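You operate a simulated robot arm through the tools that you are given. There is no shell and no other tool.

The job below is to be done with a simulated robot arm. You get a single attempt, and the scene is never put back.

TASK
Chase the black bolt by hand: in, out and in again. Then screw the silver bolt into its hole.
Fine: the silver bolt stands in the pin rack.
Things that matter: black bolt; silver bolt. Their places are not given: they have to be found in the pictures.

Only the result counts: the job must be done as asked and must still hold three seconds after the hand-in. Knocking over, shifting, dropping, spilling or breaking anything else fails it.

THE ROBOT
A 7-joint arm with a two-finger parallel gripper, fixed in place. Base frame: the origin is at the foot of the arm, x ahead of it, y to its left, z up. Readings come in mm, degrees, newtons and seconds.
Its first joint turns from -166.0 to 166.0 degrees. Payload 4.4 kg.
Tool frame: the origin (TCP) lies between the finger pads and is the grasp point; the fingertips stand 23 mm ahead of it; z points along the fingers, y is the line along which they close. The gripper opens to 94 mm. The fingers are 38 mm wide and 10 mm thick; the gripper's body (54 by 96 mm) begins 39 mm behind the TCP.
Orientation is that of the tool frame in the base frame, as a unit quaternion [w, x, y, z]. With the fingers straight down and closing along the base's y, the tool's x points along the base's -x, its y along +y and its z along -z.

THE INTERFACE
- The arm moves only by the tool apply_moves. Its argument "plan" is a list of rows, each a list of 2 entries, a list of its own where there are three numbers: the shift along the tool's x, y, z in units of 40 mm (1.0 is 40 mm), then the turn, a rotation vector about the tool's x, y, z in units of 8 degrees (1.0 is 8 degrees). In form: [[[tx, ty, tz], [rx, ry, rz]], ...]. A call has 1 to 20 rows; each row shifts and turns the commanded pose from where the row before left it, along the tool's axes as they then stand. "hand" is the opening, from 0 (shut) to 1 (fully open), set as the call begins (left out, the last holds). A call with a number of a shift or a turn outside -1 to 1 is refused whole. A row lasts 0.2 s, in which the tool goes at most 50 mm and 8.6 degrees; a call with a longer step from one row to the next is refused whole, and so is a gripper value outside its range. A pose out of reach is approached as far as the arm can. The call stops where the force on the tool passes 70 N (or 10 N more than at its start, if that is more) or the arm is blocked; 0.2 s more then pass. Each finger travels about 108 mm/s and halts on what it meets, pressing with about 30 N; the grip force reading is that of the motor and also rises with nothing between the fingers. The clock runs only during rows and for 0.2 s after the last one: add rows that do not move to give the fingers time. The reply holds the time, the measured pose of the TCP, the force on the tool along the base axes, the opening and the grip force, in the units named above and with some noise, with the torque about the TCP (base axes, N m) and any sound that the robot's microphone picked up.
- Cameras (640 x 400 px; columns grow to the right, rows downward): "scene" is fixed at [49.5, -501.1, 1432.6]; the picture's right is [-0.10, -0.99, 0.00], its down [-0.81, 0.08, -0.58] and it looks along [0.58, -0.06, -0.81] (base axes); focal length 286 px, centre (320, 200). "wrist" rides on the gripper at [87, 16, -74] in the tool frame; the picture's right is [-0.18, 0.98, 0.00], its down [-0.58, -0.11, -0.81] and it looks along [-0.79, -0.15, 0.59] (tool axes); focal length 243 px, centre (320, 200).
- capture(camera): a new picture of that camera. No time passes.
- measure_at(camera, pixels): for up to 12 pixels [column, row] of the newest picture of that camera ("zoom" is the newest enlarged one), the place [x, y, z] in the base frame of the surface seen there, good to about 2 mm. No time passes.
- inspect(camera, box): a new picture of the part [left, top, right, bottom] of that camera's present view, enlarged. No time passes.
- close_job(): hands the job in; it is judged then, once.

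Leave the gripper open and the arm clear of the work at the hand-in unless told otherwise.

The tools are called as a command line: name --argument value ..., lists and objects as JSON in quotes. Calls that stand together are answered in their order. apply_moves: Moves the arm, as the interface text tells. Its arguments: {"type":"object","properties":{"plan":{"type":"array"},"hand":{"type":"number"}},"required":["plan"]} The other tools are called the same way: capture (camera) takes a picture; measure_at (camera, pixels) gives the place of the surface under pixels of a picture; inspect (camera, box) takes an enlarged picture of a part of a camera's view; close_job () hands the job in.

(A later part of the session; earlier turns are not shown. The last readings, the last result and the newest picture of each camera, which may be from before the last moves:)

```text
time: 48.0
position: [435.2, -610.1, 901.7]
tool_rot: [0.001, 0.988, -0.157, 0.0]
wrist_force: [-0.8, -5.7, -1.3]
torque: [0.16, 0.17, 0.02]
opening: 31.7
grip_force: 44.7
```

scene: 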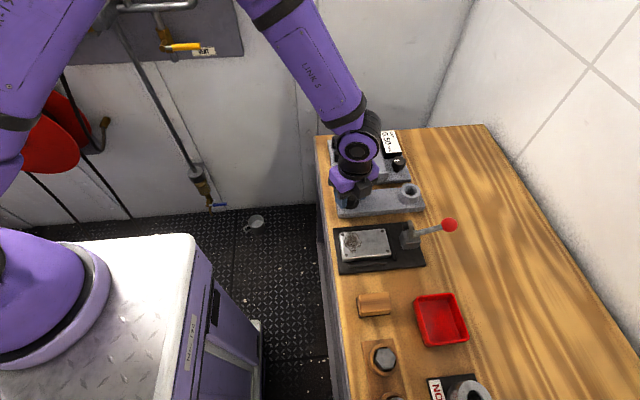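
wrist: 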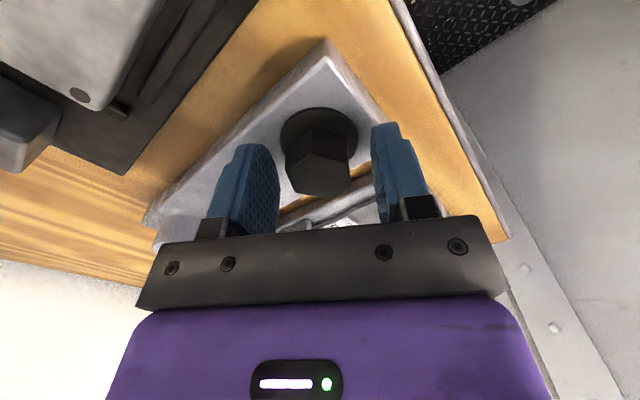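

Forces are small and it keeps going in (yaw 198°). I continue 80° more.

apply_moves --plan '[[[0, 0, 0.0022], [0, 0, 1]], [[0, 0, 0.0022], [0, 0, 1]], [[0, 0, 0.0022], [0, 0, 1]], [[0, 0, 0.0022], [0, 0, 1]], [[0, 0, 0.0022], [0, 0, 1]]]'

apply_moves --plan '[[[0, 0, 0.0022], [0, 0, 1]], [[0, 0, 0.0022], [0, 0, 1]], [[0, 0, 0.0022], [0, 0, 1]], [[0, 0, 0.0022], [0, 0, 1]], [[0, 0, 0.0022], [0, 0, 1]]]'

inspect --camera "wrist" --box '[220, 80, 420, 230]'

inspect --camera "scene" --box '[310, 150, 410, 230]'

```text
time: 49.2
position: [434.6, -612.1, 899.7]
tool_rot: [0.001, 0.874, -0.486, 0.0]
wrist_force: [2.0, -4.4, 0.8]
torque: [0.48, 0.0, 0.04]
opening: 31.5
grip_force: 45.2
```

```text
time: 50.4
position: [436.2, -612.2, 898.8]
tool_rot: [-0.001, -0.656, 0.755, -0.001]
wrist_force: [2.3, -5.6, -1.7]
torque: [-0.12, -0.25, 0.01]
opening: 32.0
grip_force: 45.1
```

```text
2.67 times, centred on (320, 155) of wrist
```

zoom: 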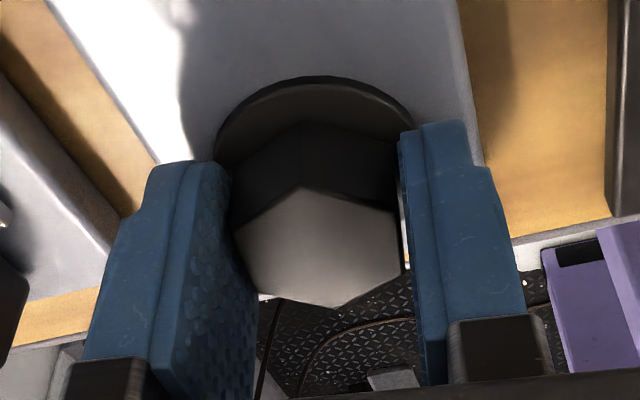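

```text
5.00 times, centred on (360, 190) of scene
```

zoom: 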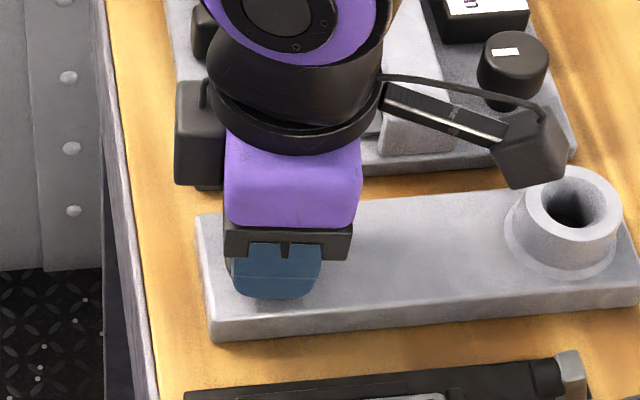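

The bolt has gone in by about 248° so far. I open the fingers, rise 70 mm and measure how high the flange now stands.

apply_moves --plan '[[[0, 0, 0], [0, 0, 0]], [[0, 0, 0], [0, 0, 0]], [[0, 0, -0.85], [0, 0, 0]], [[0, 0, -0.85], [0, 0, 0]]]' --hand 0.55

inspect --camera "wrist" --box '[250, 30, 390, 130]'

capture --camera "wrist"

```text
time: 51.4
position: [435.0, -611.9, 967.8]
tool_rot: [0.0, -0.656, 0.755, 0.001]
wrist_force: [0.2, -0.5, -0.3]
torque: [0.0, 0.03, 0.0]
opening: 51.6
grip_force: 0.1
```

```text
4.00 times, centred on (320, 80) of wrist
```

zoom: 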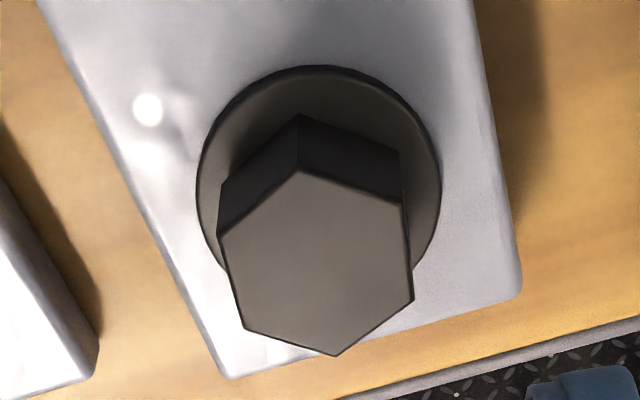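

```text
taken
```

wrist: 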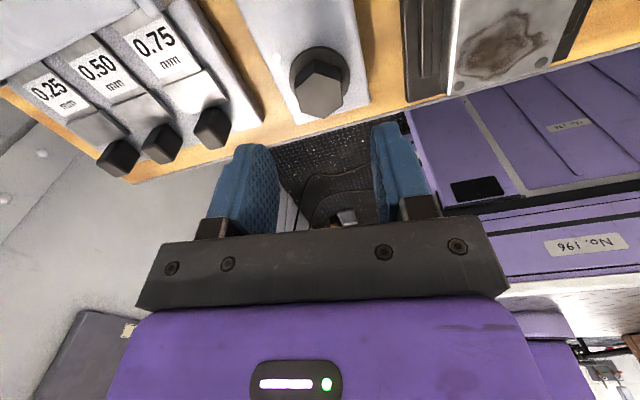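

I measure several points on the head top, the flange and the plate to see the height change.

measure_at --camera "zoom" --pixels '[[310, 240], [280, 280], [350, 280], [320, 320], [360, 230], [300, 200], [215, 160], [425, 170], [320, 85], [150, 40], [450, 40], [170, 220]]'

measure_at --camera "zoom" --pixels '[[300, 175], [409, 205], [411, 297], [336, 350], [246, 325], [223, 238], [205, 200], [436, 190], [330, 70], [148, 108]]'

```text
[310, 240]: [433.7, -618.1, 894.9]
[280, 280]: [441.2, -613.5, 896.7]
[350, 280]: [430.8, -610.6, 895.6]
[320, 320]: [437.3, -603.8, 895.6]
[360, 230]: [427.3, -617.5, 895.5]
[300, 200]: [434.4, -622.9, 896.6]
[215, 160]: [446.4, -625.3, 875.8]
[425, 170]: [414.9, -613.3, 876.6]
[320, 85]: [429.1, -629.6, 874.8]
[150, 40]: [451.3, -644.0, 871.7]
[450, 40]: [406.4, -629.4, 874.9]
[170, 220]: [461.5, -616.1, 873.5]
```

```text
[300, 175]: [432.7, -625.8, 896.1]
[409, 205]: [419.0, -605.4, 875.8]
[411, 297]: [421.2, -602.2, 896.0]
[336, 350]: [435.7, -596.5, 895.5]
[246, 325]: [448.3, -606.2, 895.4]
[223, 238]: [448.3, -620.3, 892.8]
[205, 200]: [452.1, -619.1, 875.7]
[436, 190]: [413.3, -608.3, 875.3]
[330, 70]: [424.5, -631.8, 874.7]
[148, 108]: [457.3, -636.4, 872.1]
```

The head top is now at z≈895.7 (about 4 mm lower) while the round disc stays at 875.5, so the disc is a fixed washer and the head sinks toward it. I measure down the visible side edge to find the head's underside.

measure_at --camera "zoom" --pixels '[[300, 165], [300, 155], [300, 145], [300, 135], [300, 125], [300, 118], [300, 112], [300, 105], [260, 140], [250, 160], [360, 150], [350, 135]]'

inspect --camera "wrist" --box '[285, 40, 355, 120]'

```text
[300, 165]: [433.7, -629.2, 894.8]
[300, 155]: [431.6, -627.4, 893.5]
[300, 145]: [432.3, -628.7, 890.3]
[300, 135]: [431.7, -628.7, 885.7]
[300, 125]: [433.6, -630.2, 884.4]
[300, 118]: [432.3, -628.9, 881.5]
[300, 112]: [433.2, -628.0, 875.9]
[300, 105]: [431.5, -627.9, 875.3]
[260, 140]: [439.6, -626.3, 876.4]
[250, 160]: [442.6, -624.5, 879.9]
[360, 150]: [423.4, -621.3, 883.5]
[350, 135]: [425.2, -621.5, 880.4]
```

```text
5.00 times, centred on (320, 80) of wrist
```

zoom: 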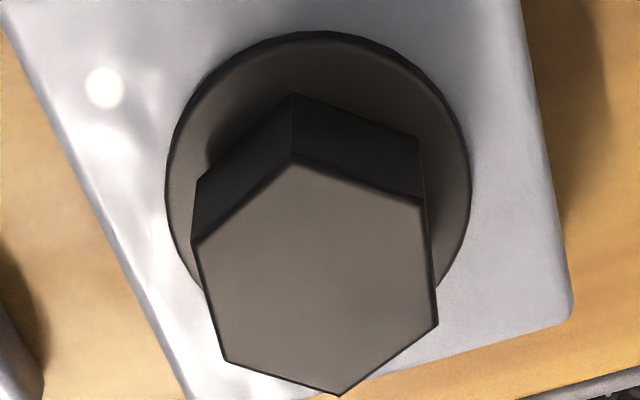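

The head spans z≈880.5 to 895.7, so about 5 mm remain to the washer at 875.5. I turn the open gripper back by 420° (a multiple of 60°) to start a new long stroke.

apply_moves --plan '[[[0, 0, 0], [0, 0, -1]], [[0, 0, 0], [0, 0, -1]], [[0, 0, 0], [0, 0, -1]], [[0, 0, 0], [0, 0, -1]], [[0, 0, 0], [0, 0, -1]], [[0, 0, 0], [0, 0, -1]], [[0, 0, 0], [0, 0, -1]], [[0, 0, 0], [0, 0, -1]], [[0, 0, 0], [0, 0, -1]], [[0, 0, 0], [0, 0, -1]], [[0, 0, 0], [0, 0, -1]], [[0, 0, 0], [0, 0, -1]], [[0, 0, 0], [0, 0, -1]], [[0, 0, 0], [0, 0, -1]], [[0, 0, 0], [0, 0, -1]], [[0, 0, 0], [0, 0, -1]], [[0, 0, 0], [0, 0, -1]], [[0, 0, 0], [0, 0, -1]], [[0, 0, 0], [0, 0, -1]], [[0, 0, 0], [0, 0, -1]]]'

apply_moves --plan '[[[0, 0, 0], [0, 0, -1]], [[0, 0, 0], [0, 0, -1]], [[0, 0, 0], [0, 0, -1]], [[0, 0, 0], [0, 0, -1]], [[0, 0, 0], [0, 0, -1]], [[0, 0, 0], [0, 0, -1]], [[0, 0, 0], [0, 0, -1]], [[0, 0, 0], [0, 0, -1]], [[0, 0, 0], [0, 0, -1]], [[0, 0, 0], [0, 0, -1]], [[0, 0, 0], [0, 0, -1]], [[0, 0, 0], [0, 0, -1]], [[0, 0, 0], [0, 0, -1]], [[0, 0, 0], [0, 0, -1]], [[0, 0, 0], [0, 0, -1]], [[0, 0, 0], [0, 0, -1]], [[0, 0, 0], [0, 0, -1]], [[0, 0, 0], [0, 0, -1]], [[0, 0, 0], [0, 0, -1]], [[0, 0, 0], [0, 0, -1]]]'

apply_moves --plan '[[[0, 0, 0], [0, 0, -1]], [[0, 0, 0], [0, 0, -1]], [[0, 0, 0], [0, 0, -1]], [[0, 0, 0], [0, 0, -1]], [[0, 0, 0], [0, 0, -1]], [[0, 0, 0], [0, 0, -1]], [[0, 0, 0], [0, 0, -1]], [[0, 0, 0], [0, 0, -1]], [[0, 0, 0], [0, 0, -1]], [[0, 0, 0], [0, 0, -1]], [[0, 0, 0], [0, 0, -1]], [[0, 0, 0], [0, 0, -1]], [[0, 0, 0], [0, 0, -0.5]], [[0, 0, 0], [0, 0, 0]]]'

capture --camera "wrist"

```text
time: 55.6
position: [435.7, -613.6, 967.8]
tool_rot: [0.0, 0.856, 0.517, 0.0]
wrist_force: [-0.6, 0.6, 0.9]
torque: [-0.02, 0.05, 0.01]
opening: 51.5
grip_force: 0.0
```

```text
time: 59.8
position: [435.2, -611.4, 967.7]
tool_rot: [-0.002, -0.36, 0.933, -0.001]
wrist_force: [0.5, 0.6, -0.3]
torque: [0.01, 0.02, -0.01]
opening: 51.5
grip_force: 0.1
```

```text
time: 62.8
position: [435.5, -611.4, 968.5]
tool_rot: [0.001, 0.946, -0.325, -0.001]
wrist_force: [-0.5, 0.1, 0.2]
torque: [-0.01, 0.01, 0.0]
opening: 51.9
grip_force: 0.0
```

```text
taken
```

wrist: 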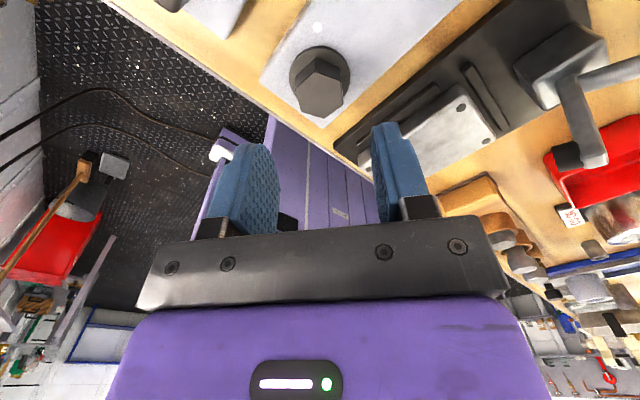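

Yaw is -142° and the head sits square between the fingers at (320,78). I lower to TCP z≈907 (fingertips at 884) and close.

apply_moves --plan '[[[0, 0, 0.7625], [0, 0, 0]], [[0, 0, 0.7625], [0, 0, 0]], [[0, 0, 0], [0, 0, 0]]]'

apply_moves --plan '[[[0, 0, 0], [0, 0, 0]], [[0, 0, 0], [0, 0, 0]], [[0, 0, 0], [0, 0, 0]]]' --hand 0.2

```text
time: 63.6
position: [434.4, -612.6, 906.9]
tool_rot: [0.0, 0.946, -0.325, 0.0]
wrist_force: [-0.4, 0.6, 0.8]
torque: [-0.01, 0.03, -0.03]
opening: 51.8
grip_force: 0.1
```

```text
time: 64.4
position: [435.0, -611.4, 906.6]
tool_rot: [0.001, 0.946, -0.325, 0.0]
wrist_force: [3.1, 3.8, -3.5]
torque: [0.19, -0.32, -0.04]
opening: 31.6
grip_force: 44.4
```

Grip is good at 31.6 mm. I turn in 80°, following down about 1 mm, and read fz to refine the pitch.

apply_moves --plan '[[[0, 0, 0.0025], [0, 0, 1]], [[0, 0, 0.0025], [0, 0, 1]], [[0, 0, 0.0025], [0, 0, 1]], [[0, 0, 0.0025], [0, 0, 1]], [[0, 0, 0.0025], [0, 0, 1]], [[0, 0, 0.0025], [0, 0, 1]], [[0, 0, 0.0025], [0, 0, 1]], [[0, 0, 0.0025], [0, 0, 1]], [[0, 0, 0.0025], [0, 0, 1]], [[0, 0, 0.0025], [0, 0, 1]]]'

```text
time: 66.6
position: [435.1, -612.0, 905.0]
tool_rot: [0.0, -0.514, 0.858, -0.001]
wrist_force: [0.0, -0.2, -12.8]
torque: [-0.28, -0.11, 0.02]
opening: 31.7
grip_force: 45.7
```

The z force became -12.8 N, so the pitch is nearer 6 mm per turn. I go on with 80° and a faster follow.

apply_moves --plan '[[[0, 0, 0.008], [0, 0, 1]], [[0, 0, 0.0036], [0, 0, 1]], [[0, 0, 0.0036], [0, 0, 1]], [[0, 0, 0.0036], [0, 0, 1]], [[0, 0, 0.0036], [0, 0, 1]], [[0, 0, 0.0036], [0, 0, 1]], [[0, 0, 0.0036], [0, 0, 1]], [[0, 0, 0.0036], [0, 0, 1]], [[0, 0, 0.0036], [0, 0, 1]], [[0, 0, 0.0036], [0, 0, 1]]]'

```text
time: 68.8
position: [435.7, -612.4, 905.9]
tool_rot: [0.0, 0.157, 0.988, -0.001]
wrist_force: [0.5, 1.7, 4.9]
torque: [0.16, 0.18, 0.86]
opening: 31.1
grip_force: 45.0
```

The torque about z rose to 0.86 N·m, so it may be seating. I look closely at the head and washer.

inspect --camera "wrist" --box '[220, 80, 420, 230]'

inspect --camera "scene" --box '[310, 150, 410, 230]'

```text
2.67 times, centred on (320, 155) of wrist
```

zoom: 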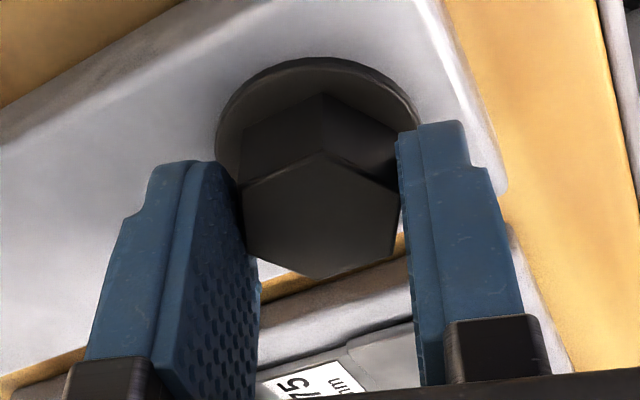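

```text
5.00 times, centred on (360, 190) of scene
```

zoom: 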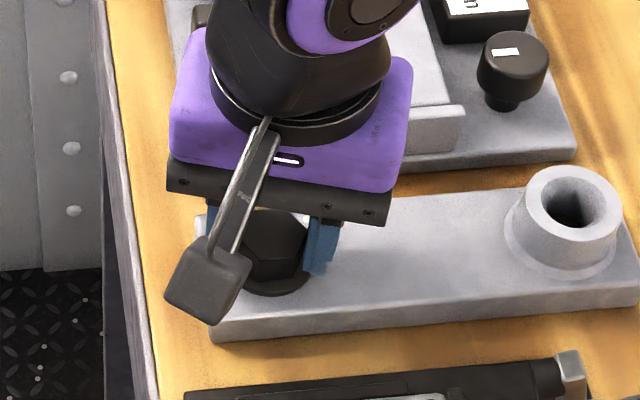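

The hex lags about 10° behind the pads, so the bolt resists now. I release, rise and measure the head height to confirm it is seated.

apply_moves --plan '[[[0, 0, 0], [0, 0, 0]], [[0, 0, 0], [0, 0, 0]], [[0, 0, -0.8], [0, 0, 0]], [[0, 0, -0.8], [0, 0, 0]]]' --hand 0.55

inspect --camera "wrist" --box '[250, 30, 390, 130]'

```text
time: 69.8
position: [434.3, -612.0, 969.6]
tool_rot: [0.0, 0.157, 0.988, 0.0]
wrist_force: [0.2, -0.6, 0.3]
torque: [-0.03, 0.04, -0.01]
opening: 51.7
grip_force: 0.0
```

```text
4.00 times, centred on (320, 80) of wrist
```

zoom: 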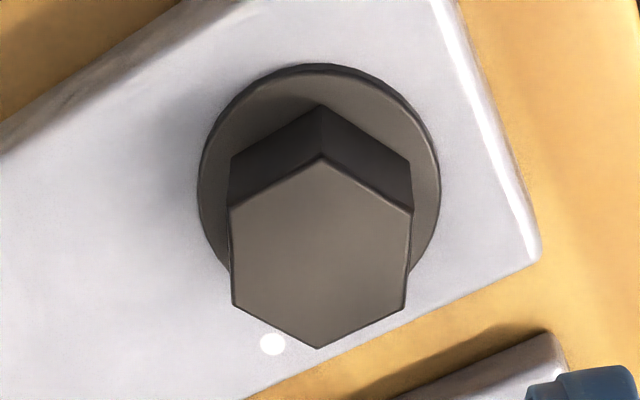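

measure_at --camera "zoom" --pixels '[[320, 250], [270, 260], [370, 260], [318, 300], [318, 200], [320, 150], [320, 130], [320, 118], [320, 112], [320, 105], [320, 80], [215, 160]]'

measure_at --camera "zoom" --pixels '[[321, 162], [409, 216], [403, 303], [317, 344], [235, 300], [233, 210], [425, 170], [100, 200], [270, 130], [240, 160], [380, 140], [400, 165]]'

```text
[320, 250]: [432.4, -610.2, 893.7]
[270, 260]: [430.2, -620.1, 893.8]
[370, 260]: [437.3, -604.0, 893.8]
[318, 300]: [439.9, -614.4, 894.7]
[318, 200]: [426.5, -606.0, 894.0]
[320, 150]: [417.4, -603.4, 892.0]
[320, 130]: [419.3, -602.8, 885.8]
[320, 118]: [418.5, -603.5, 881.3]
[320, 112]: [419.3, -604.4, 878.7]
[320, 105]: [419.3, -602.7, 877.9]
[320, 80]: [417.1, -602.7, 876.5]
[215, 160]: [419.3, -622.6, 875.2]
```

```text
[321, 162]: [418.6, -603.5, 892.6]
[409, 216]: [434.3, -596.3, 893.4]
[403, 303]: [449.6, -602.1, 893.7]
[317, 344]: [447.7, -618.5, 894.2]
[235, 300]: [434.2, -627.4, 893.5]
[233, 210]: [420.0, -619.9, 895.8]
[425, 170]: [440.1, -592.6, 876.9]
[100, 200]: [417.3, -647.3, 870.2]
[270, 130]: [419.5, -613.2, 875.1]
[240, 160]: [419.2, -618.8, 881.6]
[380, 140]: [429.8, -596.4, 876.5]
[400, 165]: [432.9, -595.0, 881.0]
```

The hex is back at its starting orientation after one full turn and the head top is at 893.8, so it seated and the pads slipped past about one facet. First "in" is done. For "out" I turn the open gripper to yaw 270°, square to the flats.

apply_moves --plan '[[[0, 0, 0], [0, 0, 1]], [[0, 0, 0], [0, 0, 1]], [[0, 0, 0], [0, 0, 1]], [[0, 0, 0], [0, 0, 1]], [[0, 0, 0], [0, 0, 1]], [[0, 0, 0], [0, 0, 1]], [[0, 0, 0], [0, 0, 1]], [[0, 0, 0], [0, 0, 1]], [[0, 0, 0], [0, 0, 1]], [[0, 0, 0], [0, 0, 1]], [[0, 0, 0], [0, 0, 1]], [[0, 0, 0], [0, 0, 1]], [[0, 0, 0], [0, 0, 1]], [[0, 0, 0], [0, 0, 1]], [[0, 0, 0], [0, 0, 1]], [[0, 0, 0], [0, 0, 1]], [[0, 0, 0], [0, 0, 1]], [[0, 0, 0], [0, 0, 1]], [[0, 0, 0], [0, 0, 1]], [[0, 0, 0], [0, 0, 1]]]'

apply_moves --plan '[[[0, 0, 0], [0, 0, 1]], [[0, 0, 0], [0, 0, 1]], [[0, 0, 0], [0, 0, 1]], [[0, 0, 0], [0, 0, 1]], [[0, 0, 0], [0, 0, 1]], [[0, 0, 0], [0, 0, 1]], [[0, 0, 0], [0, 0, 1]], [[0, 0, 0], [0, 0, 1]], [[0, 0, 0], [0, 0, 1]], [[0, 0, 0], [0, 0, 1]], [[0, 0, 0], [0, 0, 1]], [[0, 0, 0], [0, 0, 0.4]], [[0, 0, 0], [0, 0, 0]]]'

inspect --camera "wrist" --box '[250, 30, 390, 130]'

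```text
time: 74.0
position: [434.6, -611.5, 968.6]
tool_rot: [0.002, 1.0, 0.017, -0.001]
wrist_force: [0.0, -0.1, 0.2]
torque: [0.01, -0.03, -0.04]
opening: 52.0
grip_force: 0.0
```

```text
time: 76.8
position: [435.5, -611.0, 969.1]
tool_rot: [0.0, 0.712, -0.702, 0.0]
wrist_force: [-0.2, 0.8, 0.5]
torque: [-0.02, -0.02, -0.03]
opening: 51.6
grip_force: 0.0
```

```text
4.00 times, centred on (320, 80) of wrist
```

zoom: 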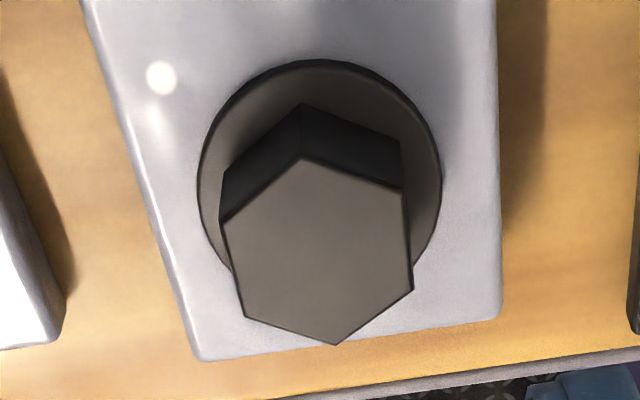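

The hex is square to the pads. I lower to TCP z≈902.5 and close.

apply_moves --plan '[[[0, 0, 0.83], [0, 0, 0]], [[0, 0, 0.83], [0, 0, 0]], [[0, 0, 0], [0, 0, 0]]]'

apply_moves --plan '[[[0, 0, 0], [0, 0, 0]], [[0, 0, 0], [0, 0, 0]], [[0, 0, 0], [0, 0, 0]]]' --hand 0.2

```text
time: 77.6
position: [433.6, -612.1, 902.0]
tool_rot: [0.001, 0.712, -0.702, 0.0]
wrist_force: [-0.3, -0.3, -0.3]
torque: [0.02, 0.0, -0.03]
opening: 51.7
grip_force: 0.1
```

```text
time: 78.4
position: [436.2, -610.7, 902.1]
tool_rot: [0.001, 0.712, -0.702, 0.002]
wrist_force: [1.2, -0.6, -3.2]
torque: [-0.13, -0.37, 0.03]
opening: 31.3
grip_force: 44.2
```

Before backing out I test tightness with 8° more in tightening direction.

apply_moves --plan '[[[0, 0, 0], [0, 0, 0.5]], [[0, 0, 0], [0, 0, 0.5]]]'

```text
time: 79.0
position: [435.9, -611.9, 902.7]
tool_rot: [-0.001, -0.661, 0.75, 0.0]
wrist_force: [1.5, 0.3, -2.6]
torque: [0.15, -0.44, 0.33]
opening: 31.3
grip_force: 44.8
```

Torque rises to 0.33 with no descent. One more 8° to be sure.

apply_moves --plan '[[[0, 0, 0], [0, 0, 0.5]], [[0, 0, 0], [0, 0, 0.5]]]'

inspect --camera "wrist" --box '[220, 80, 420, 230]'

```text
time: 79.6
position: [434.9, -610.6, 902.3]
tool_rot: [-0.001, -0.607, 0.795, 0.0]
wrist_force: [0.7, 0.2, 1.0]
torque: [0.04, 0.01, 0.58]
opening: 30.8
grip_force: 45.2
```

```text
2.67 times, centred on (320, 155) of wrist
```

zoom: 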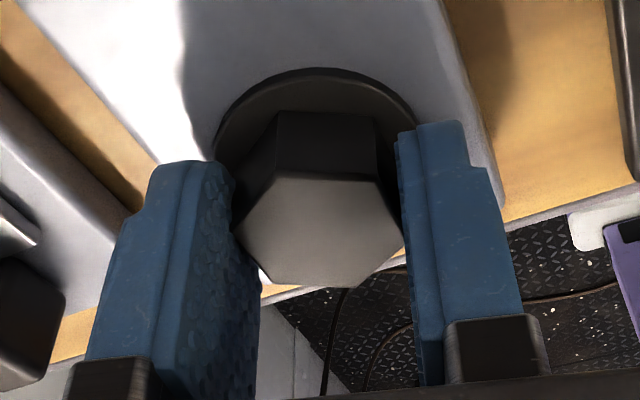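

The pads slip on the head, so the bolt is firmly seated. Now "out": I turn back 16° to realign and then 40° counter-clockwise, following upward at 6 mm per turn.

apply_moves --plan '[[[0, 0, 0], [0, 0, -1]], [[0, 0, 0], [0, 0, -1]], [[0, 0, -0.0033], [0, 0, -1]], [[0, 0, -0.0033], [0, 0, -1]], [[0, 0, -0.0033], [0, 0, -1]], [[0, 0, -0.0033], [0, 0, -1]], [[0, 0, -0.0033], [0, 0, -1]]]'

inspect --camera "wrist" --box '[220, 80, 420, 230]'

```text
time: 81.2
position: [436.5, -611.9, 901.7]
tool_rot: [0.001, 0.91, -0.415, 0.0]
wrist_force: [2.6, -1.9, 4.3]
torque: [-0.72, -0.89, -0.03]
opening: 30.9
grip_force: 45.5
```

```text
2.67 times, centred on (320, 155) of wrist
```

zoom: 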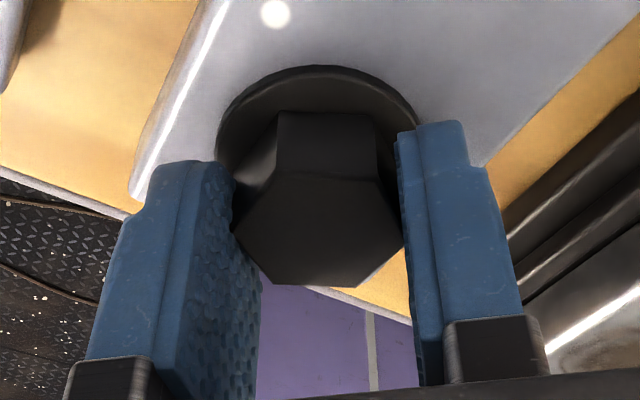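

The bolt turns freely with the gripper now (torque near 0). I continue backing out 160°, following up.

apply_moves --plan '[[[0, 0, -0.006], [0, 0, -1]], [[0, 0, -0.0035], [0, 0, -1]], [[0, 0, -0.0035], [0, 0, -1]], [[0, 0, -0.0035], [0, 0, -1]], [[0, 0, -0.0035], [0, 0, -1]], [[0, 0, -0.0035], [0, 0, -1]], [[0, 0, -0.0035], [0, 0, -1]], [[0, 0, -0.0035], [0, 0, -1]], [[0, 0, -0.0035], [0, 0, -1]], [[0, 0, -0.0035], [0, 0, -1]]]'

apply_moves --plan '[[[0, 0, -0.0035], [0, 0, -1]], [[0, 0, -0.0035], [0, 0, -1]], [[0, 0, -0.0035], [0, 0, -1]], [[0, 0, -0.0035], [0, 0, -1]], [[0, 0, -0.0035], [0, 0, -1]], [[0, 0, -0.0035], [0, 0, -1]], [[0, 0, -0.0035], [0, 0, -1]], [[0, 0, -0.0035], [0, 0, -1]], [[0, 0, -0.0035], [0, 0, -1]], [[0, 0, -0.0035], [0, 0, -1]]]'

```text
time: 83.4
position: [435.6, -613.3, 904.9]
tool_rot: [0.001, 0.964, 0.267, -0.001]
wrist_force: [7.7, -3.3, 10.0]
torque: [-0.04, -0.24, -0.02]
opening: 30.8
grip_force: 44.7
```

```text
time: 85.6
position: [435.0, -611.2, 905.9]
tool_rot: [0.0, 0.568, 0.823, -0.002]
wrist_force: [7.2, -5.1, 18.2]
torque: [0.32, 0.01, -0.04]
opening: 31.0
grip_force: 45.2
```

The z force has grown to +18 N, so I follow up 0.9 mm to relieve it and look.

apply_moves --plan '[[[0, 0, -0.0225], [0, 0, 0]], [[0, 0, 0], [0, 0, 0]]]'

inspect --camera "wrist" --box '[220, 80, 420, 230]'

inspect --camera "scene" --box '[310, 150, 410, 230]'

```text
time: 86.2
position: [434.8, -611.9, 906.3]
tool_rot: [0.001, 0.567, 0.824, -0.002]
wrist_force: [7.3, -6.0, 5.1]
torque: [-1.29, -0.58, 0.02]
opening: 30.9
grip_force: 45.2
```

```text
2.67 times, centred on (320, 155) of wrist
```

zoom: 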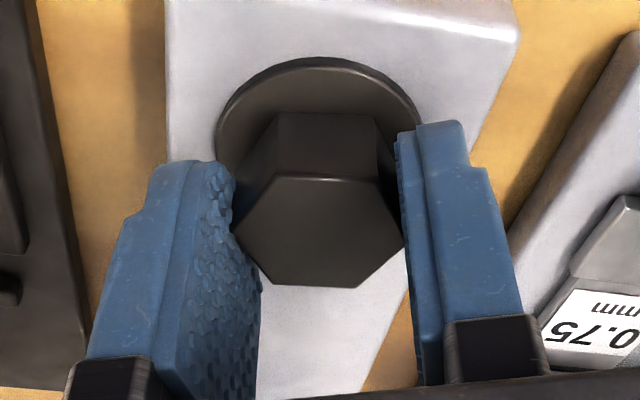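

```text
5.00 times, centred on (360, 190) of scene
```

zoom: 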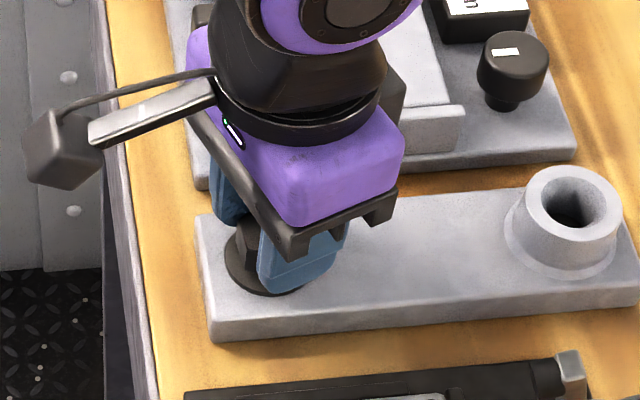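

I release and rise to measure how far the head has come up after 216° of backing out.

apply_moves --plan '[[[0, 0, 0], [0, 0, 0]], [[0, 0, 0], [0, 0, 0]], [[0, 0, -0.8], [0, 0, 0]], [[0, 0, -0.8], [0, 0, 0]]]' --hand 0.55

inspect --camera "wrist" --box '[250, 30, 390, 130]'

measure_at --camera "zoom" --pixels '[[320, 250], [280, 260], [360, 260], [318, 300], [318, 200], [340, 220], [290, 230], [350, 300], [320, 80], [215, 160], [425, 160], [300, 270]]'

```text
time: 87.2
position: [434.9, -612.3, 970.0]
tool_rot: [-0.001, 0.567, 0.824, 0.0]
wrist_force: [-0.6, -0.7, -0.1]
torque: [0.02, 0.01, 0.05]
opening: 52.0
grip_force: 0.0
```

```text
4.00 times, centred on (320, 80) of wrist
```

zoom: 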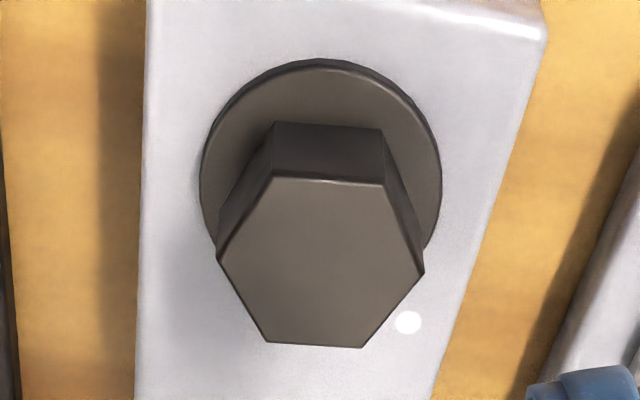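

```text
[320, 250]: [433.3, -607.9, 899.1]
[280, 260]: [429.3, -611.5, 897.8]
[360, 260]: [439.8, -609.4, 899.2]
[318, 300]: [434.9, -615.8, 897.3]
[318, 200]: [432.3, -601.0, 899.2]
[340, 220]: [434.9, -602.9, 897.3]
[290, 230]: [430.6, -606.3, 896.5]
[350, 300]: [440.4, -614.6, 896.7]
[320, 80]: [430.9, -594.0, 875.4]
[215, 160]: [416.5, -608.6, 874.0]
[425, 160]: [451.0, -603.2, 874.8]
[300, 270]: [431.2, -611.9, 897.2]
```

The head top is now at z≈897.8, so the pitch is about 6.5 mm; the start height of 900 needs about 120° more. I turn the open gripper to yaw 294.5° (square to the hex) for a long backing-out stroke.

apply_moves --plan '[[[0, 0, 0], [0, 0, 1]], [[0, 0, 0], [0, 0, 1]], [[0, 0, 0], [0, 0, 1]], [[0, 0, 0], [0, 0, 1]], [[0, 0, 0], [0, 0, 1]], [[0, 0, 0], [0, 0, 1]], [[0, 0, 0], [0, 0, 1]], [[0, 0, 0], [0, 0, 1]], [[0, 0, 0], [0, 0, 1]], [[0, 0, 0], [0, 0, 1]], [[0, 0, 0], [0, 0, 1]], [[0, 0, 0], [0, 0, 1]], [[0, 0, 0], [0, 0, 1]], [[0, 0, 0], [0, 0, 1]], [[0, 0, 0], [0, 0, 1]]]'

apply_moves --plan '[[[0, 0, 0], [0, 0, 1]], [[0, 0, 0], [0, 0, 1]], [[0, 0, 0], [0, 0, 1]], [[0, 0, 0], [0, 0, 1]], [[0, 0, 0], [0, 0, 1]], [[0, 0, 0], [0, 0, 1]], [[0, 0, 0], [0, 0, 1]], [[0, 0, 0], [0, 0, 1]], [[0, 0, 0], [0, 0, 1]], [[0, 0, 0], [0, 0, 1]], [[0, 0, 0], [0, 0, 1]], [[0, 0, 0], [0, 0, 1]], [[0, 0, 0], [0, 0, 1]], [[0, 0, 0], [0, 0, 0.15]], [[0, 0, 0], [0, 0, 0]]]'

inspect --camera "wrist" --box '[250, 30, 390, 130]'

```text
time: 90.4
position: [435.1, -611.2, 970.6]
tool_rot: [0.001, 0.997, -0.081, 0.0]
wrist_force: [0.8, -0.6, 0.1]
torque: [0.02, -0.01, -0.02]
opening: 51.7
grip_force: 0.0
```

```text
time: 93.6
position: [435.4, -610.4, 971.0]
tool_rot: [-0.001, -0.542, 0.841, 0.0]
wrist_force: [0.2, -0.2, 0.2]
torque: [0.0, 0.01, 0.03]
opening: 51.9
grip_force: 0.0
```

```text
4.00 times, centred on (320, 80) of wrist
```

zoom: 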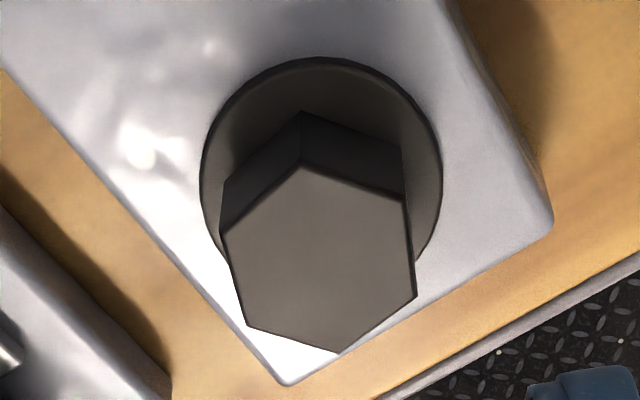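

Square again. I lower to TCP z≈906.5 and close on the flats.

apply_moves --plan '[[[0, 0, 0.806], [0, 0, 0]], [[0, 0, 0.806], [0, 0, 0]], [[0, 0, 0], [0, 0, 0]]]'

apply_moves --plan '[[[0, 0, 0], [0, 0, 0]], [[0, 0, 0], [0, 0, 0]], [[0, 0, 0], [0, 0, 0]]]' --hand 0.2

```text
time: 94.4
position: [436.3, -612.8, 905.4]
tool_rot: [-0.001, -0.541, 0.841, 0.0]
wrist_force: [-0.6, -0.4, 0.6]
torque: [-0.02, -0.01, -0.01]
opening: 51.8
grip_force: 0.1
```

```text
time: 95.2
position: [436.2, -612.2, 904.7]
tool_rot: [-0.002, -0.542, 0.84, -0.001]
wrist_force: [-1.6, 0.5, -3.3]
torque: [-0.27, -0.25, 0.01]
opening: 31.8
grip_force: 44.7
```

Gripped at 31.8 mm. I back out 80° with upward follow of about 0.15 mm per step.

apply_moves --plan '[[[0, 0, -0.0038], [0, 0, -1]], [[0, 0, -0.0038], [0, 0, -1]], [[0, 0, -0.0038], [0, 0, -1]], [[0, 0, -0.0038], [0, 0, -1]], [[0, 0, -0.0038], [0, 0, -1]], [[0, 0, -0.0038], [0, 0, -1]], [[0, 0, -0.0038], [0, 0, -1]], [[0, 0, -0.0038], [0, 0, -1]], [[0, 0, -0.0038], [0, 0, -1]], [[0, 0, -0.0038], [0, 0, -1]]]'

apply_moves --plan '[[[0, 0, -0.0038], [0, 0, -1]], [[0, 0, -0.0038], [0, 0, -1]], [[0, 0, -0.0038], [0, 0, -1]], [[0, 0, -0.0038], [0, 0, -1]], [[0, 0, -0.0038], [0, 0, -1]]]'

```text
time: 97.4
position: [434.8, -611.6, 907.1]
tool_rot: [-0.001, 0.956, -0.294, 0.0]
wrist_force: [-3.2, -5.4, -22.9]
torque: [0.08, -0.45, 0.01]
opening: 31.7
grip_force: 45.0
```

```text
time: 98.6
position: [435.2, -611.6, 907.5]
tool_rot: [0.0, 0.999, 0.05, -0.001]
wrist_force: [-6.5, -0.7, -31.7]
torque: [-0.3, -0.16, 0.04]
opening: 31.3
grip_force: 45.3
```

Now the bolt holds the tool down (fz -32 N), so it is not rising as expected. I look whether the head still turns with the fingers.

inspect --camera "wrist" --box '[220, 80, 420, 230]'

inspect --camera "scene" --box '[310, 150, 410, 230]'

```text
2.67 times, centred on (320, 155) of wrist
```

zoom: 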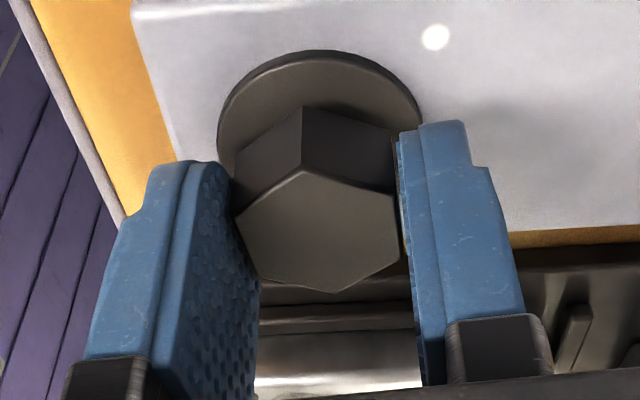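

```text
5.00 times, centred on (360, 190) of scene
```

zoom: 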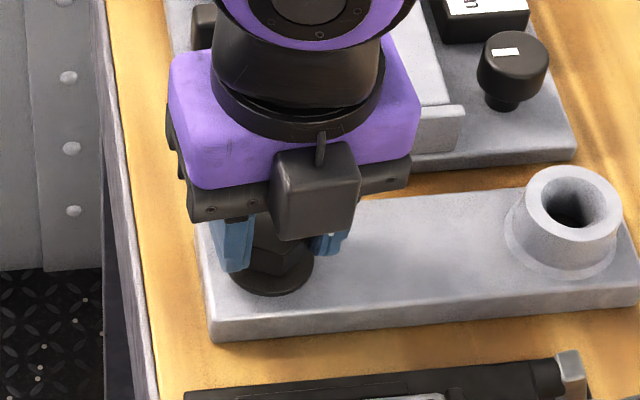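

The hex turned fully with the fingers. I lower 1.2 mm to relieve the pull and read the force, then release and measure the head.

apply_moves --plan '[[[0, 0, 0.03], [0, 0, 0]], [[0, 0, 0], [0, 0, 0]]]'

apply_moves --plan '[[[0, 0, 0], [0, 0, 0]], [[0, 0, 0], [0, 0, 0]], [[0, 0, -0.75], [0, 0, 0]], [[0, 0, -0.75], [0, 0, 0]]]' --hand 0.55

inspect --camera "wrist" --box '[250, 30, 390, 130]'

measure_at --camera "zoom" --pixels '[[320, 250], [280, 260], [360, 260], [318, 300], [318, 200], [340, 220], [290, 230], [350, 300], [320, 80], [215, 160], [425, 160], [300, 270]]'

```text
time: 99.2
position: [435.3, -612.2, 907.9]
tool_rot: [0.001, 0.999, 0.049, 0.0]
wrist_force: [-8.7, 1.4, -11.7]
torque: [0.43, 0.39, 0.02]
opening: 31.4
grip_force: 44.8
```

```text
time: 100.2
position: [435.2, -612.5, 968.7]
tool_rot: [0.001, 0.999, 0.049, 0.0]
wrist_force: [0.1, -1.1, -0.5]
torque: [-0.02, 0.0, 0.0]
opening: 51.8
grip_force: 0.1
```

```text
4.00 times, centred on (320, 80) of wrist
```

zoom: 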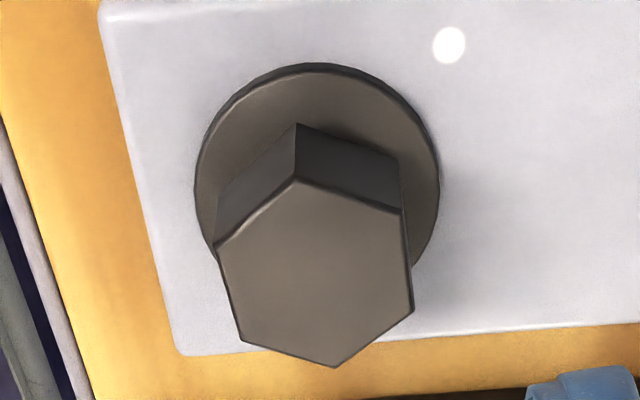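

```text
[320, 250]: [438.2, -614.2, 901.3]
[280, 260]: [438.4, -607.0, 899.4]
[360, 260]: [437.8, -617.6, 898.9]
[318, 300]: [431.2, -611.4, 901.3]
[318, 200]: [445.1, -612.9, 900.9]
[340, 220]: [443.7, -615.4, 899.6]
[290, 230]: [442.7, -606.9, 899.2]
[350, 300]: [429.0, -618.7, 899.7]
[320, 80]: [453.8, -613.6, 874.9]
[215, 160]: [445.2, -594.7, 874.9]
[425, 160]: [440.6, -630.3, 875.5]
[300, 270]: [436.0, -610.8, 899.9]
```

The head top is at z≈900.0 again, i.e. the starting height, after 336° out: pitch about 6.5 mm. I regrip at this yaw (174°) with fingertips at ~886 and back out further to see whether the thread ends.

apply_moves --plan '[[[0, 0, 0.74], [0, 0, 0]], [[0, 0, 0.74], [0, 0, 0]], [[0, 0, 0], [0, 0, 0]]]'

apply_moves --plan '[[[0, 0, 0], [0, 0, 0]], [[0, 0, 0], [0, 0, 0]], [[0, 0, 0], [0, 0, 0]]]' --hand 0.2

apply_moves --plan '[[[0, 0, -0.0036], [0, 0, -1]], [[0, 0, -0.0036], [0, 0, -1]], [[0, 0, -0.0036], [0, 0, -1]], [[0, 0, -0.0036], [0, 0, -1]], [[0, 0, -0.0036], [0, 0, -1]]]'

```text
time: 101.0
position: [434.8, -612.7, 909.2]
tool_rot: [0.001, 0.999, 0.05, 0.0]
wrist_force: [0.0, -0.3, -0.1]
torque: [-0.01, -0.01, 0.02]
opening: 52.0
grip_force: 0.1
```

```text
time: 101.8
position: [435.5, -612.7, 909.2]
tool_rot: [0.001, 0.999, 0.049, -0.002]
wrist_force: [-0.3, 4.6, -2.4]
torque: [0.41, -0.06, 0.03]
opening: 31.5
grip_force: 45.0
```

```text
time: 103.0
position: [434.3, -611.7, 908.6]
tool_rot: [0.0, 0.921, 0.389, -0.001]
wrist_force: [-0.4, -1.4, 3.0]
torque: [0.13, -0.08, -0.62]
opening: 31.0
grip_force: 45.3
```

The torque is -0.62 N·m now: the bolt resists further backing out, so it has reached its upper stop. I look to confirm slip of the hex in the pads.

inspect --camera "wrist" --box '[220, 80, 420, 230]'

```text
2.67 times, centred on (320, 155) of wrist
```

zoom: 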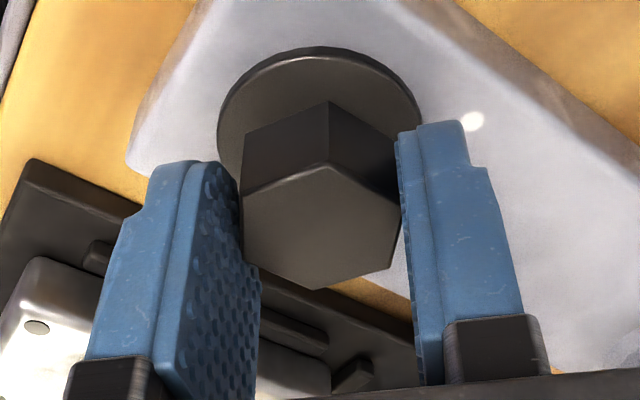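

The hex lags about 22° behind, so the upper stop is reached: "out" is done, about one full turn. Now I release, rise, and turn the open gripper back to yaw -144° for the final "in" stroke.

apply_moves --plan '[[[0, 0, 0], [0, 0, 0]], [[0, 0, 0], [0, 0, 0]], [[0, 0, -0.75], [0, 0, 0]], [[0, 0, -0.75], [0, 0, 0]], [[0, 0, 0], [0, 0, -1]], [[0, 0, 0], [0, 0, -1]], [[0, 0, 0], [0, 0, -1]], [[0, 0, 0], [0, 0, -1]], [[0, 0, 0], [0, 0, -1]], [[0, 0, 0], [0, 0, -1]], [[0, 0, 0], [0, 0, -1]], [[0, 0, 0], [0, 0, -1]], [[0, 0, 0], [0, 0, -1]], [[0, 0, 0], [0, 0, -1]], [[0, 0, 0], [0, 0, -1]], [[0, 0, 0], [0, 0, -1]], [[0, 0, 0], [0, 0, -1]], [[0, 0, 0], [0, 0, -1]], [[0, 0, 0], [0, 0, -1]]]' --hand 0.55

apply_moves --plan '[[[0, 0, 0], [0, 0, -1]], [[0, 0, 0], [0, 0, -1]], [[0, 0, 0], [0, 0, -1]], [[0, 0, 0], [0, 0, -1]], [[0, 0, 0], [0, 0, -1]], [[0, 0, 0], [0, 0, -1]], [[0, 0, 0], [0, 0, -1]], [[0, 0, 0], [0, 0, -1]], [[0, 0, 0], [0, 0, -1]], [[0, 0, 0], [0, 0, -1]], [[0, 0, 0], [0, 0, -1]], [[0, 0, 0], [0, 0, -1]], [[0, 0, 0], [0, 0, -1]], [[0, 0, 0], [0, 0, -1]], [[0, 0, 0], [0, 0, -1]], [[0, 0, 0], [0, 0, -1]], [[0, 0, 0], [0, 0, -1]], [[0, 0, 0], [0, 0, -1]], [[0, 0, 0], [0, 0, -1]], [[0, 0, 0], [0, 0, -0.75]]]'

inspect --camera "wrist" --box '[250, 30, 390, 130]'

measure_at --camera "zoom" --pixels '[[320, 250], [280, 260], [360, 260], [318, 300], [318, 200], [340, 220], [290, 230], [350, 300], [320, 80], [215, 160], [425, 160], [300, 270]]'

```text
time: 107.0
position: [435.0, -611.5, 968.5]
tool_rot: [-0.001, 0.124, 0.992, -0.001]
wrist_force: [-0.4, 0.7, 0.1]
torque: [-0.01, 0.0, -0.05]
opening: 51.6
grip_force: 0.0
```

```text
time: 111.2
position: [436.0, -611.0, 969.0]
tool_rot: [0.001, 0.951, -0.311, -0.001]
wrist_force: [0.6, 0.3, -0.6]
torque: [0.0, 0.02, 0.02]
opening: 51.8
grip_force: 0.1
```

```text
4.00 times, centred on (320, 80) of wrist
```

zoom: 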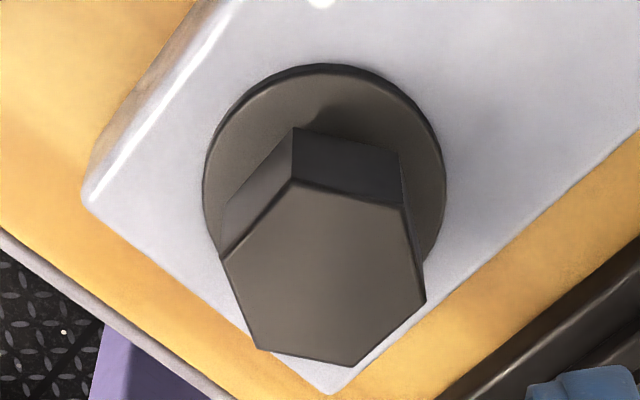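

```text
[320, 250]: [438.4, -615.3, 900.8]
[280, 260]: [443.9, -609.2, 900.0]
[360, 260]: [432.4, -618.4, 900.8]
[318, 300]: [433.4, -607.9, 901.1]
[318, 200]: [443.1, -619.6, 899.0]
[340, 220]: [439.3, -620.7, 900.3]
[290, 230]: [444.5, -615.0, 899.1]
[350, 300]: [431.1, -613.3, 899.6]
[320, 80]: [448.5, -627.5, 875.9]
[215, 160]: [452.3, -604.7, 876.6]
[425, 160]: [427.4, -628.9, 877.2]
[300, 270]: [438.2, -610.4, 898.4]
```

The head is at z≈900 with the hex about 7° short of square. I turn -6.5°, lower to TCP z≈909 and close.

apply_moves --plan '[[[0, 0, 0], [0, 0, -0.8]], [[0, 0, 0.75], [0, 0, 0]], [[0, 0, 0.75], [0, 0, 0]], [[0, 0, 0], [0, 0, 0]]]'

apply_moves --plan '[[[0, 0, 0], [0, 0, 0]], [[0, 0, 0], [0, 0, 0]], [[0, 0, 0], [0, 0, 0]]]' --hand 0.2

apply_moves --plan '[[[0, 0, 0.0036], [0, 0, 1]], [[0, 0, 0.0036], [0, 0, 1]], [[0, 0, 0.0036], [0, 0, 1]], [[0, 0, 0.0036], [0, 0, 1]], [[0, 0, 0.0036], [0, 0, 1]]]'

```text
time: 112.2
position: [435.5, -611.2, 909.1]
tool_rot: [0.0, 0.966, -0.259, 0.0]
wrist_force: [0.0, -0.4, 0.0]
torque: [0.04, 0.02, -0.03]
opening: 51.7
grip_force: 0.1
```

```text
time: 113.0
position: [435.1, -612.1, 909.3]
tool_rot: [0.0, 0.966, -0.259, -0.001]
wrist_force: [-2.9, -6.0, -2.6]
torque: [0.09, -0.28, -0.05]
opening: 31.6
grip_force: 45.5
```

```text
time: 114.2
position: [434.0, -613.6, 908.5]
tool_rot: [0.0, 0.819, -0.574, 0.0]
wrist_force: [-1.4, -9.0, 1.8]
torque: [0.25, 0.02, 0.02]
opening: 31.6
grip_force: 45.0
```

It turns in freely. I continue 80° at a time.

apply_moves --plan '[[[0, 0, 0.0036], [0, 0, 1]], [[0, 0, 0.0036], [0, 0, 1]], [[0, 0, 0.0036], [0, 0, 1]], [[0, 0, 0.0036], [0, 0, 1]], [[0, 0, 0.0036], [0, 0, 1]], [[0, 0, 0.0036], [0, 0, 1]], [[0, 0, 0.0036], [0, 0, 1]], [[0, 0, 0.0036], [0, 0, 1]], [[0, 0, 0.0036], [0, 0, 1]], [[0, 0, 0.0036], [0, 0, 1]]]'

apply_moves --plan '[[[0, 0, 0.0036], [0, 0, 1]], [[0, 0, 0.0036], [0, 0, 1]], [[0, 0, 0.0036], [0, 0, 1]], [[0, 0, 0.0036], [0, 0, 1]], [[0, 0, 0.0036], [0, 0, 1]], [[0, 0, 0.0036], [0, 0, 1]], [[0, 0, 0.0036], [0, 0, 1]], [[0, 0, 0.0036], [0, 0, 1]], [[0, 0, 0.0036], [0, 0, 1]], [[0, 0, 0.0036], [0, 0, 1]]]'

```text
time: 116.4
position: [435.0, -611.6, 907.8]
tool_rot: [-0.001, -0.258, 0.966, 0.0]
wrist_force: [-1.0, -9.0, -6.0]
torque: [0.01, 0.58, 0.03]
opening: 31.4
grip_force: 45.6
```

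```text
time: 118.6
position: [436.6, -611.6, 905.6]
tool_rot: [0.0, 0.424, 0.906, -0.001]
wrist_force: [-2.7, -4.2, -12.5]
torque: [0.3, -0.1, 0.03]
opening: 31.6
grip_force: 45.0
```

200° in so far; fz is -12.5 N, so I follow a little faster and continue 80°.

apply_moves --plan '[[[0, 0, 0.011], [0, 0, 1]], [[0, 0, 0.0038], [0, 0, 1]], [[0, 0, 0.0038], [0, 0, 1]], [[0, 0, 0.0038], [0, 0, 1]], [[0, 0, 0.0038], [0, 0, 1]], [[0, 0, 0.0038], [0, 0, 1]], [[0, 0, 0.0038], [0, 0, 1]], [[0, 0, 0.0038], [0, 0, 1]], [[0, 0, 0.0038], [0, 0, 1]], [[0, 0, 0.0038], [0, 0, 1]]]'

apply_moves --plan '[[[0, 0, 0.0036], [0, 0, 1]], [[0, 0, 0.0036], [0, 0, 1]], [[0, 0, 0.0036], [0, 0, 1]], [[0, 0, 0.0036], [0, 0, 1]], [[0, 0, 0.0036], [0, 0, 1]]]'

```text
time: 120.8
position: [434.7, -611.7, 904.9]
tool_rot: [0.0, 0.906, 0.422, -0.001]
wrist_force: [-1.2, -1.7, -1.7]
torque: [0.02, 0.47, 0.03]
opening: 31.5
grip_force: 44.9
```

```text
time: 122.0
position: [435.2, -612.4, 903.8]
tool_rot: [0.001, 0.996, 0.087, 0.0]
wrist_force: [-0.5, -3.3, 2.0]
torque: [0.12, 0.76, 0.01]
opening: 31.5
grip_force: 45.1
```

320° in and still free. I continue in 40° steps until the torque rises.

apply_moves --plan '[[[0, 0, 0.0036], [0, 0, 1]], [[0, 0, 0.0036], [0, 0, 1]], [[0, 0, 0.0036], [0, 0, 1]], [[0, 0, 0.0036], [0, 0, 1]]]'

apply_moves --plan '[[[0, 0, 0.0018], [0, 0, 1]], [[0, 0, 0], [0, 0, 1]]]'

```text
time: 123.0
position: [436.0, -612.1, 902.4]
tool_rot: [0.0, 0.981, -0.192, 0.0]
wrist_force: [2.0, -4.7, 3.6]
torque: [0.38, 0.31, 0.0]
opening: 31.5
grip_force: 45.1
```

```text
time: 123.6
position: [434.5, -612.0, 903.7]
tool_rot: [0.001, 0.945, -0.326, 0.0]
wrist_force: [-2.0, -5.3, 1.0]
torque: [0.24, -0.16, 0.33]
opening: 31.2
grip_force: 45.5
```

Torque rises to 0.33 at about 368°, so it is seating. I add 16° more to seat it firmly.

apply_moves --plan '[[[0, 0, 0], [0, 0, 1]], [[0, 0, 0], [0, 0, 1]]]'

inspect --camera "wrist" --box '[220, 80, 420, 230]'

```text
time: 124.2
position: [434.9, -611.4, 902.7]
tool_rot: [0.0, 0.891, -0.454, 0.0]
wrist_force: [-1.6, -3.4, -0.8]
torque: [0.34, -0.1, 0.69]
opening: 31.4
grip_force: 45.6
```

```text
2.67 times, centred on (320, 155) of wrist
```

zoom: 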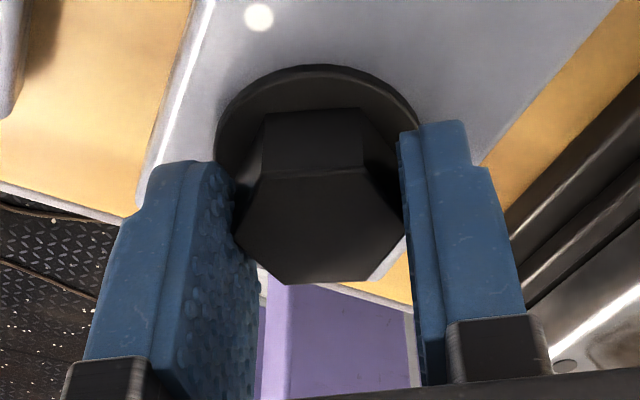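

The hex lags about 23°, so the bolt is at its seat again. I release, rise and verify the head height.

apply_moves --plan '[[[0, 0, 0], [0, 0, 0]], [[0, 0, 0], [0, 0, 0]], [[0, 0, -0.8], [0, 0, 0]], [[0, 0, -0.8], [0, 0, 0]]]' --hand 0.55

inspect --camera "wrist" --box '[250, 30, 390, 130]'

measure_at --camera "zoom" --pixels '[[320, 250], [280, 260], [360, 260], [318, 300], [318, 200], [340, 220], [290, 230], [350, 300], [320, 80], [215, 160], [425, 160], [300, 270]]'

```text
time: 125.2
position: [435.2, -611.5, 966.7]
tool_rot: [0.0, 0.891, -0.453, 0.0]
wrist_force: [0.1, 0.4, -0.8]
torque: [0.02, 0.02, 0.01]
opening: 51.6
grip_force: 0.1
```

```text
4.00 times, centred on (320, 80) of wrist
```

zoom: 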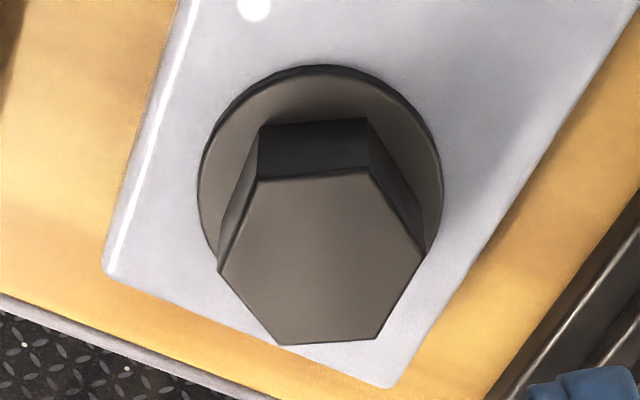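

```text
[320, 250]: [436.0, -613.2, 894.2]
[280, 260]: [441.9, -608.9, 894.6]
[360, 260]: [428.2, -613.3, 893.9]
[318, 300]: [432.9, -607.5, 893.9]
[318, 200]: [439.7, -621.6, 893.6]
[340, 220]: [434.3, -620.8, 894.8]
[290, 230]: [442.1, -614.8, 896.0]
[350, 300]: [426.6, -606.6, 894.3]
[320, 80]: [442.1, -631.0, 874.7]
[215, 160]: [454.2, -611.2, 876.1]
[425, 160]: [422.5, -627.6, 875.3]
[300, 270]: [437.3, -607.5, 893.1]
```

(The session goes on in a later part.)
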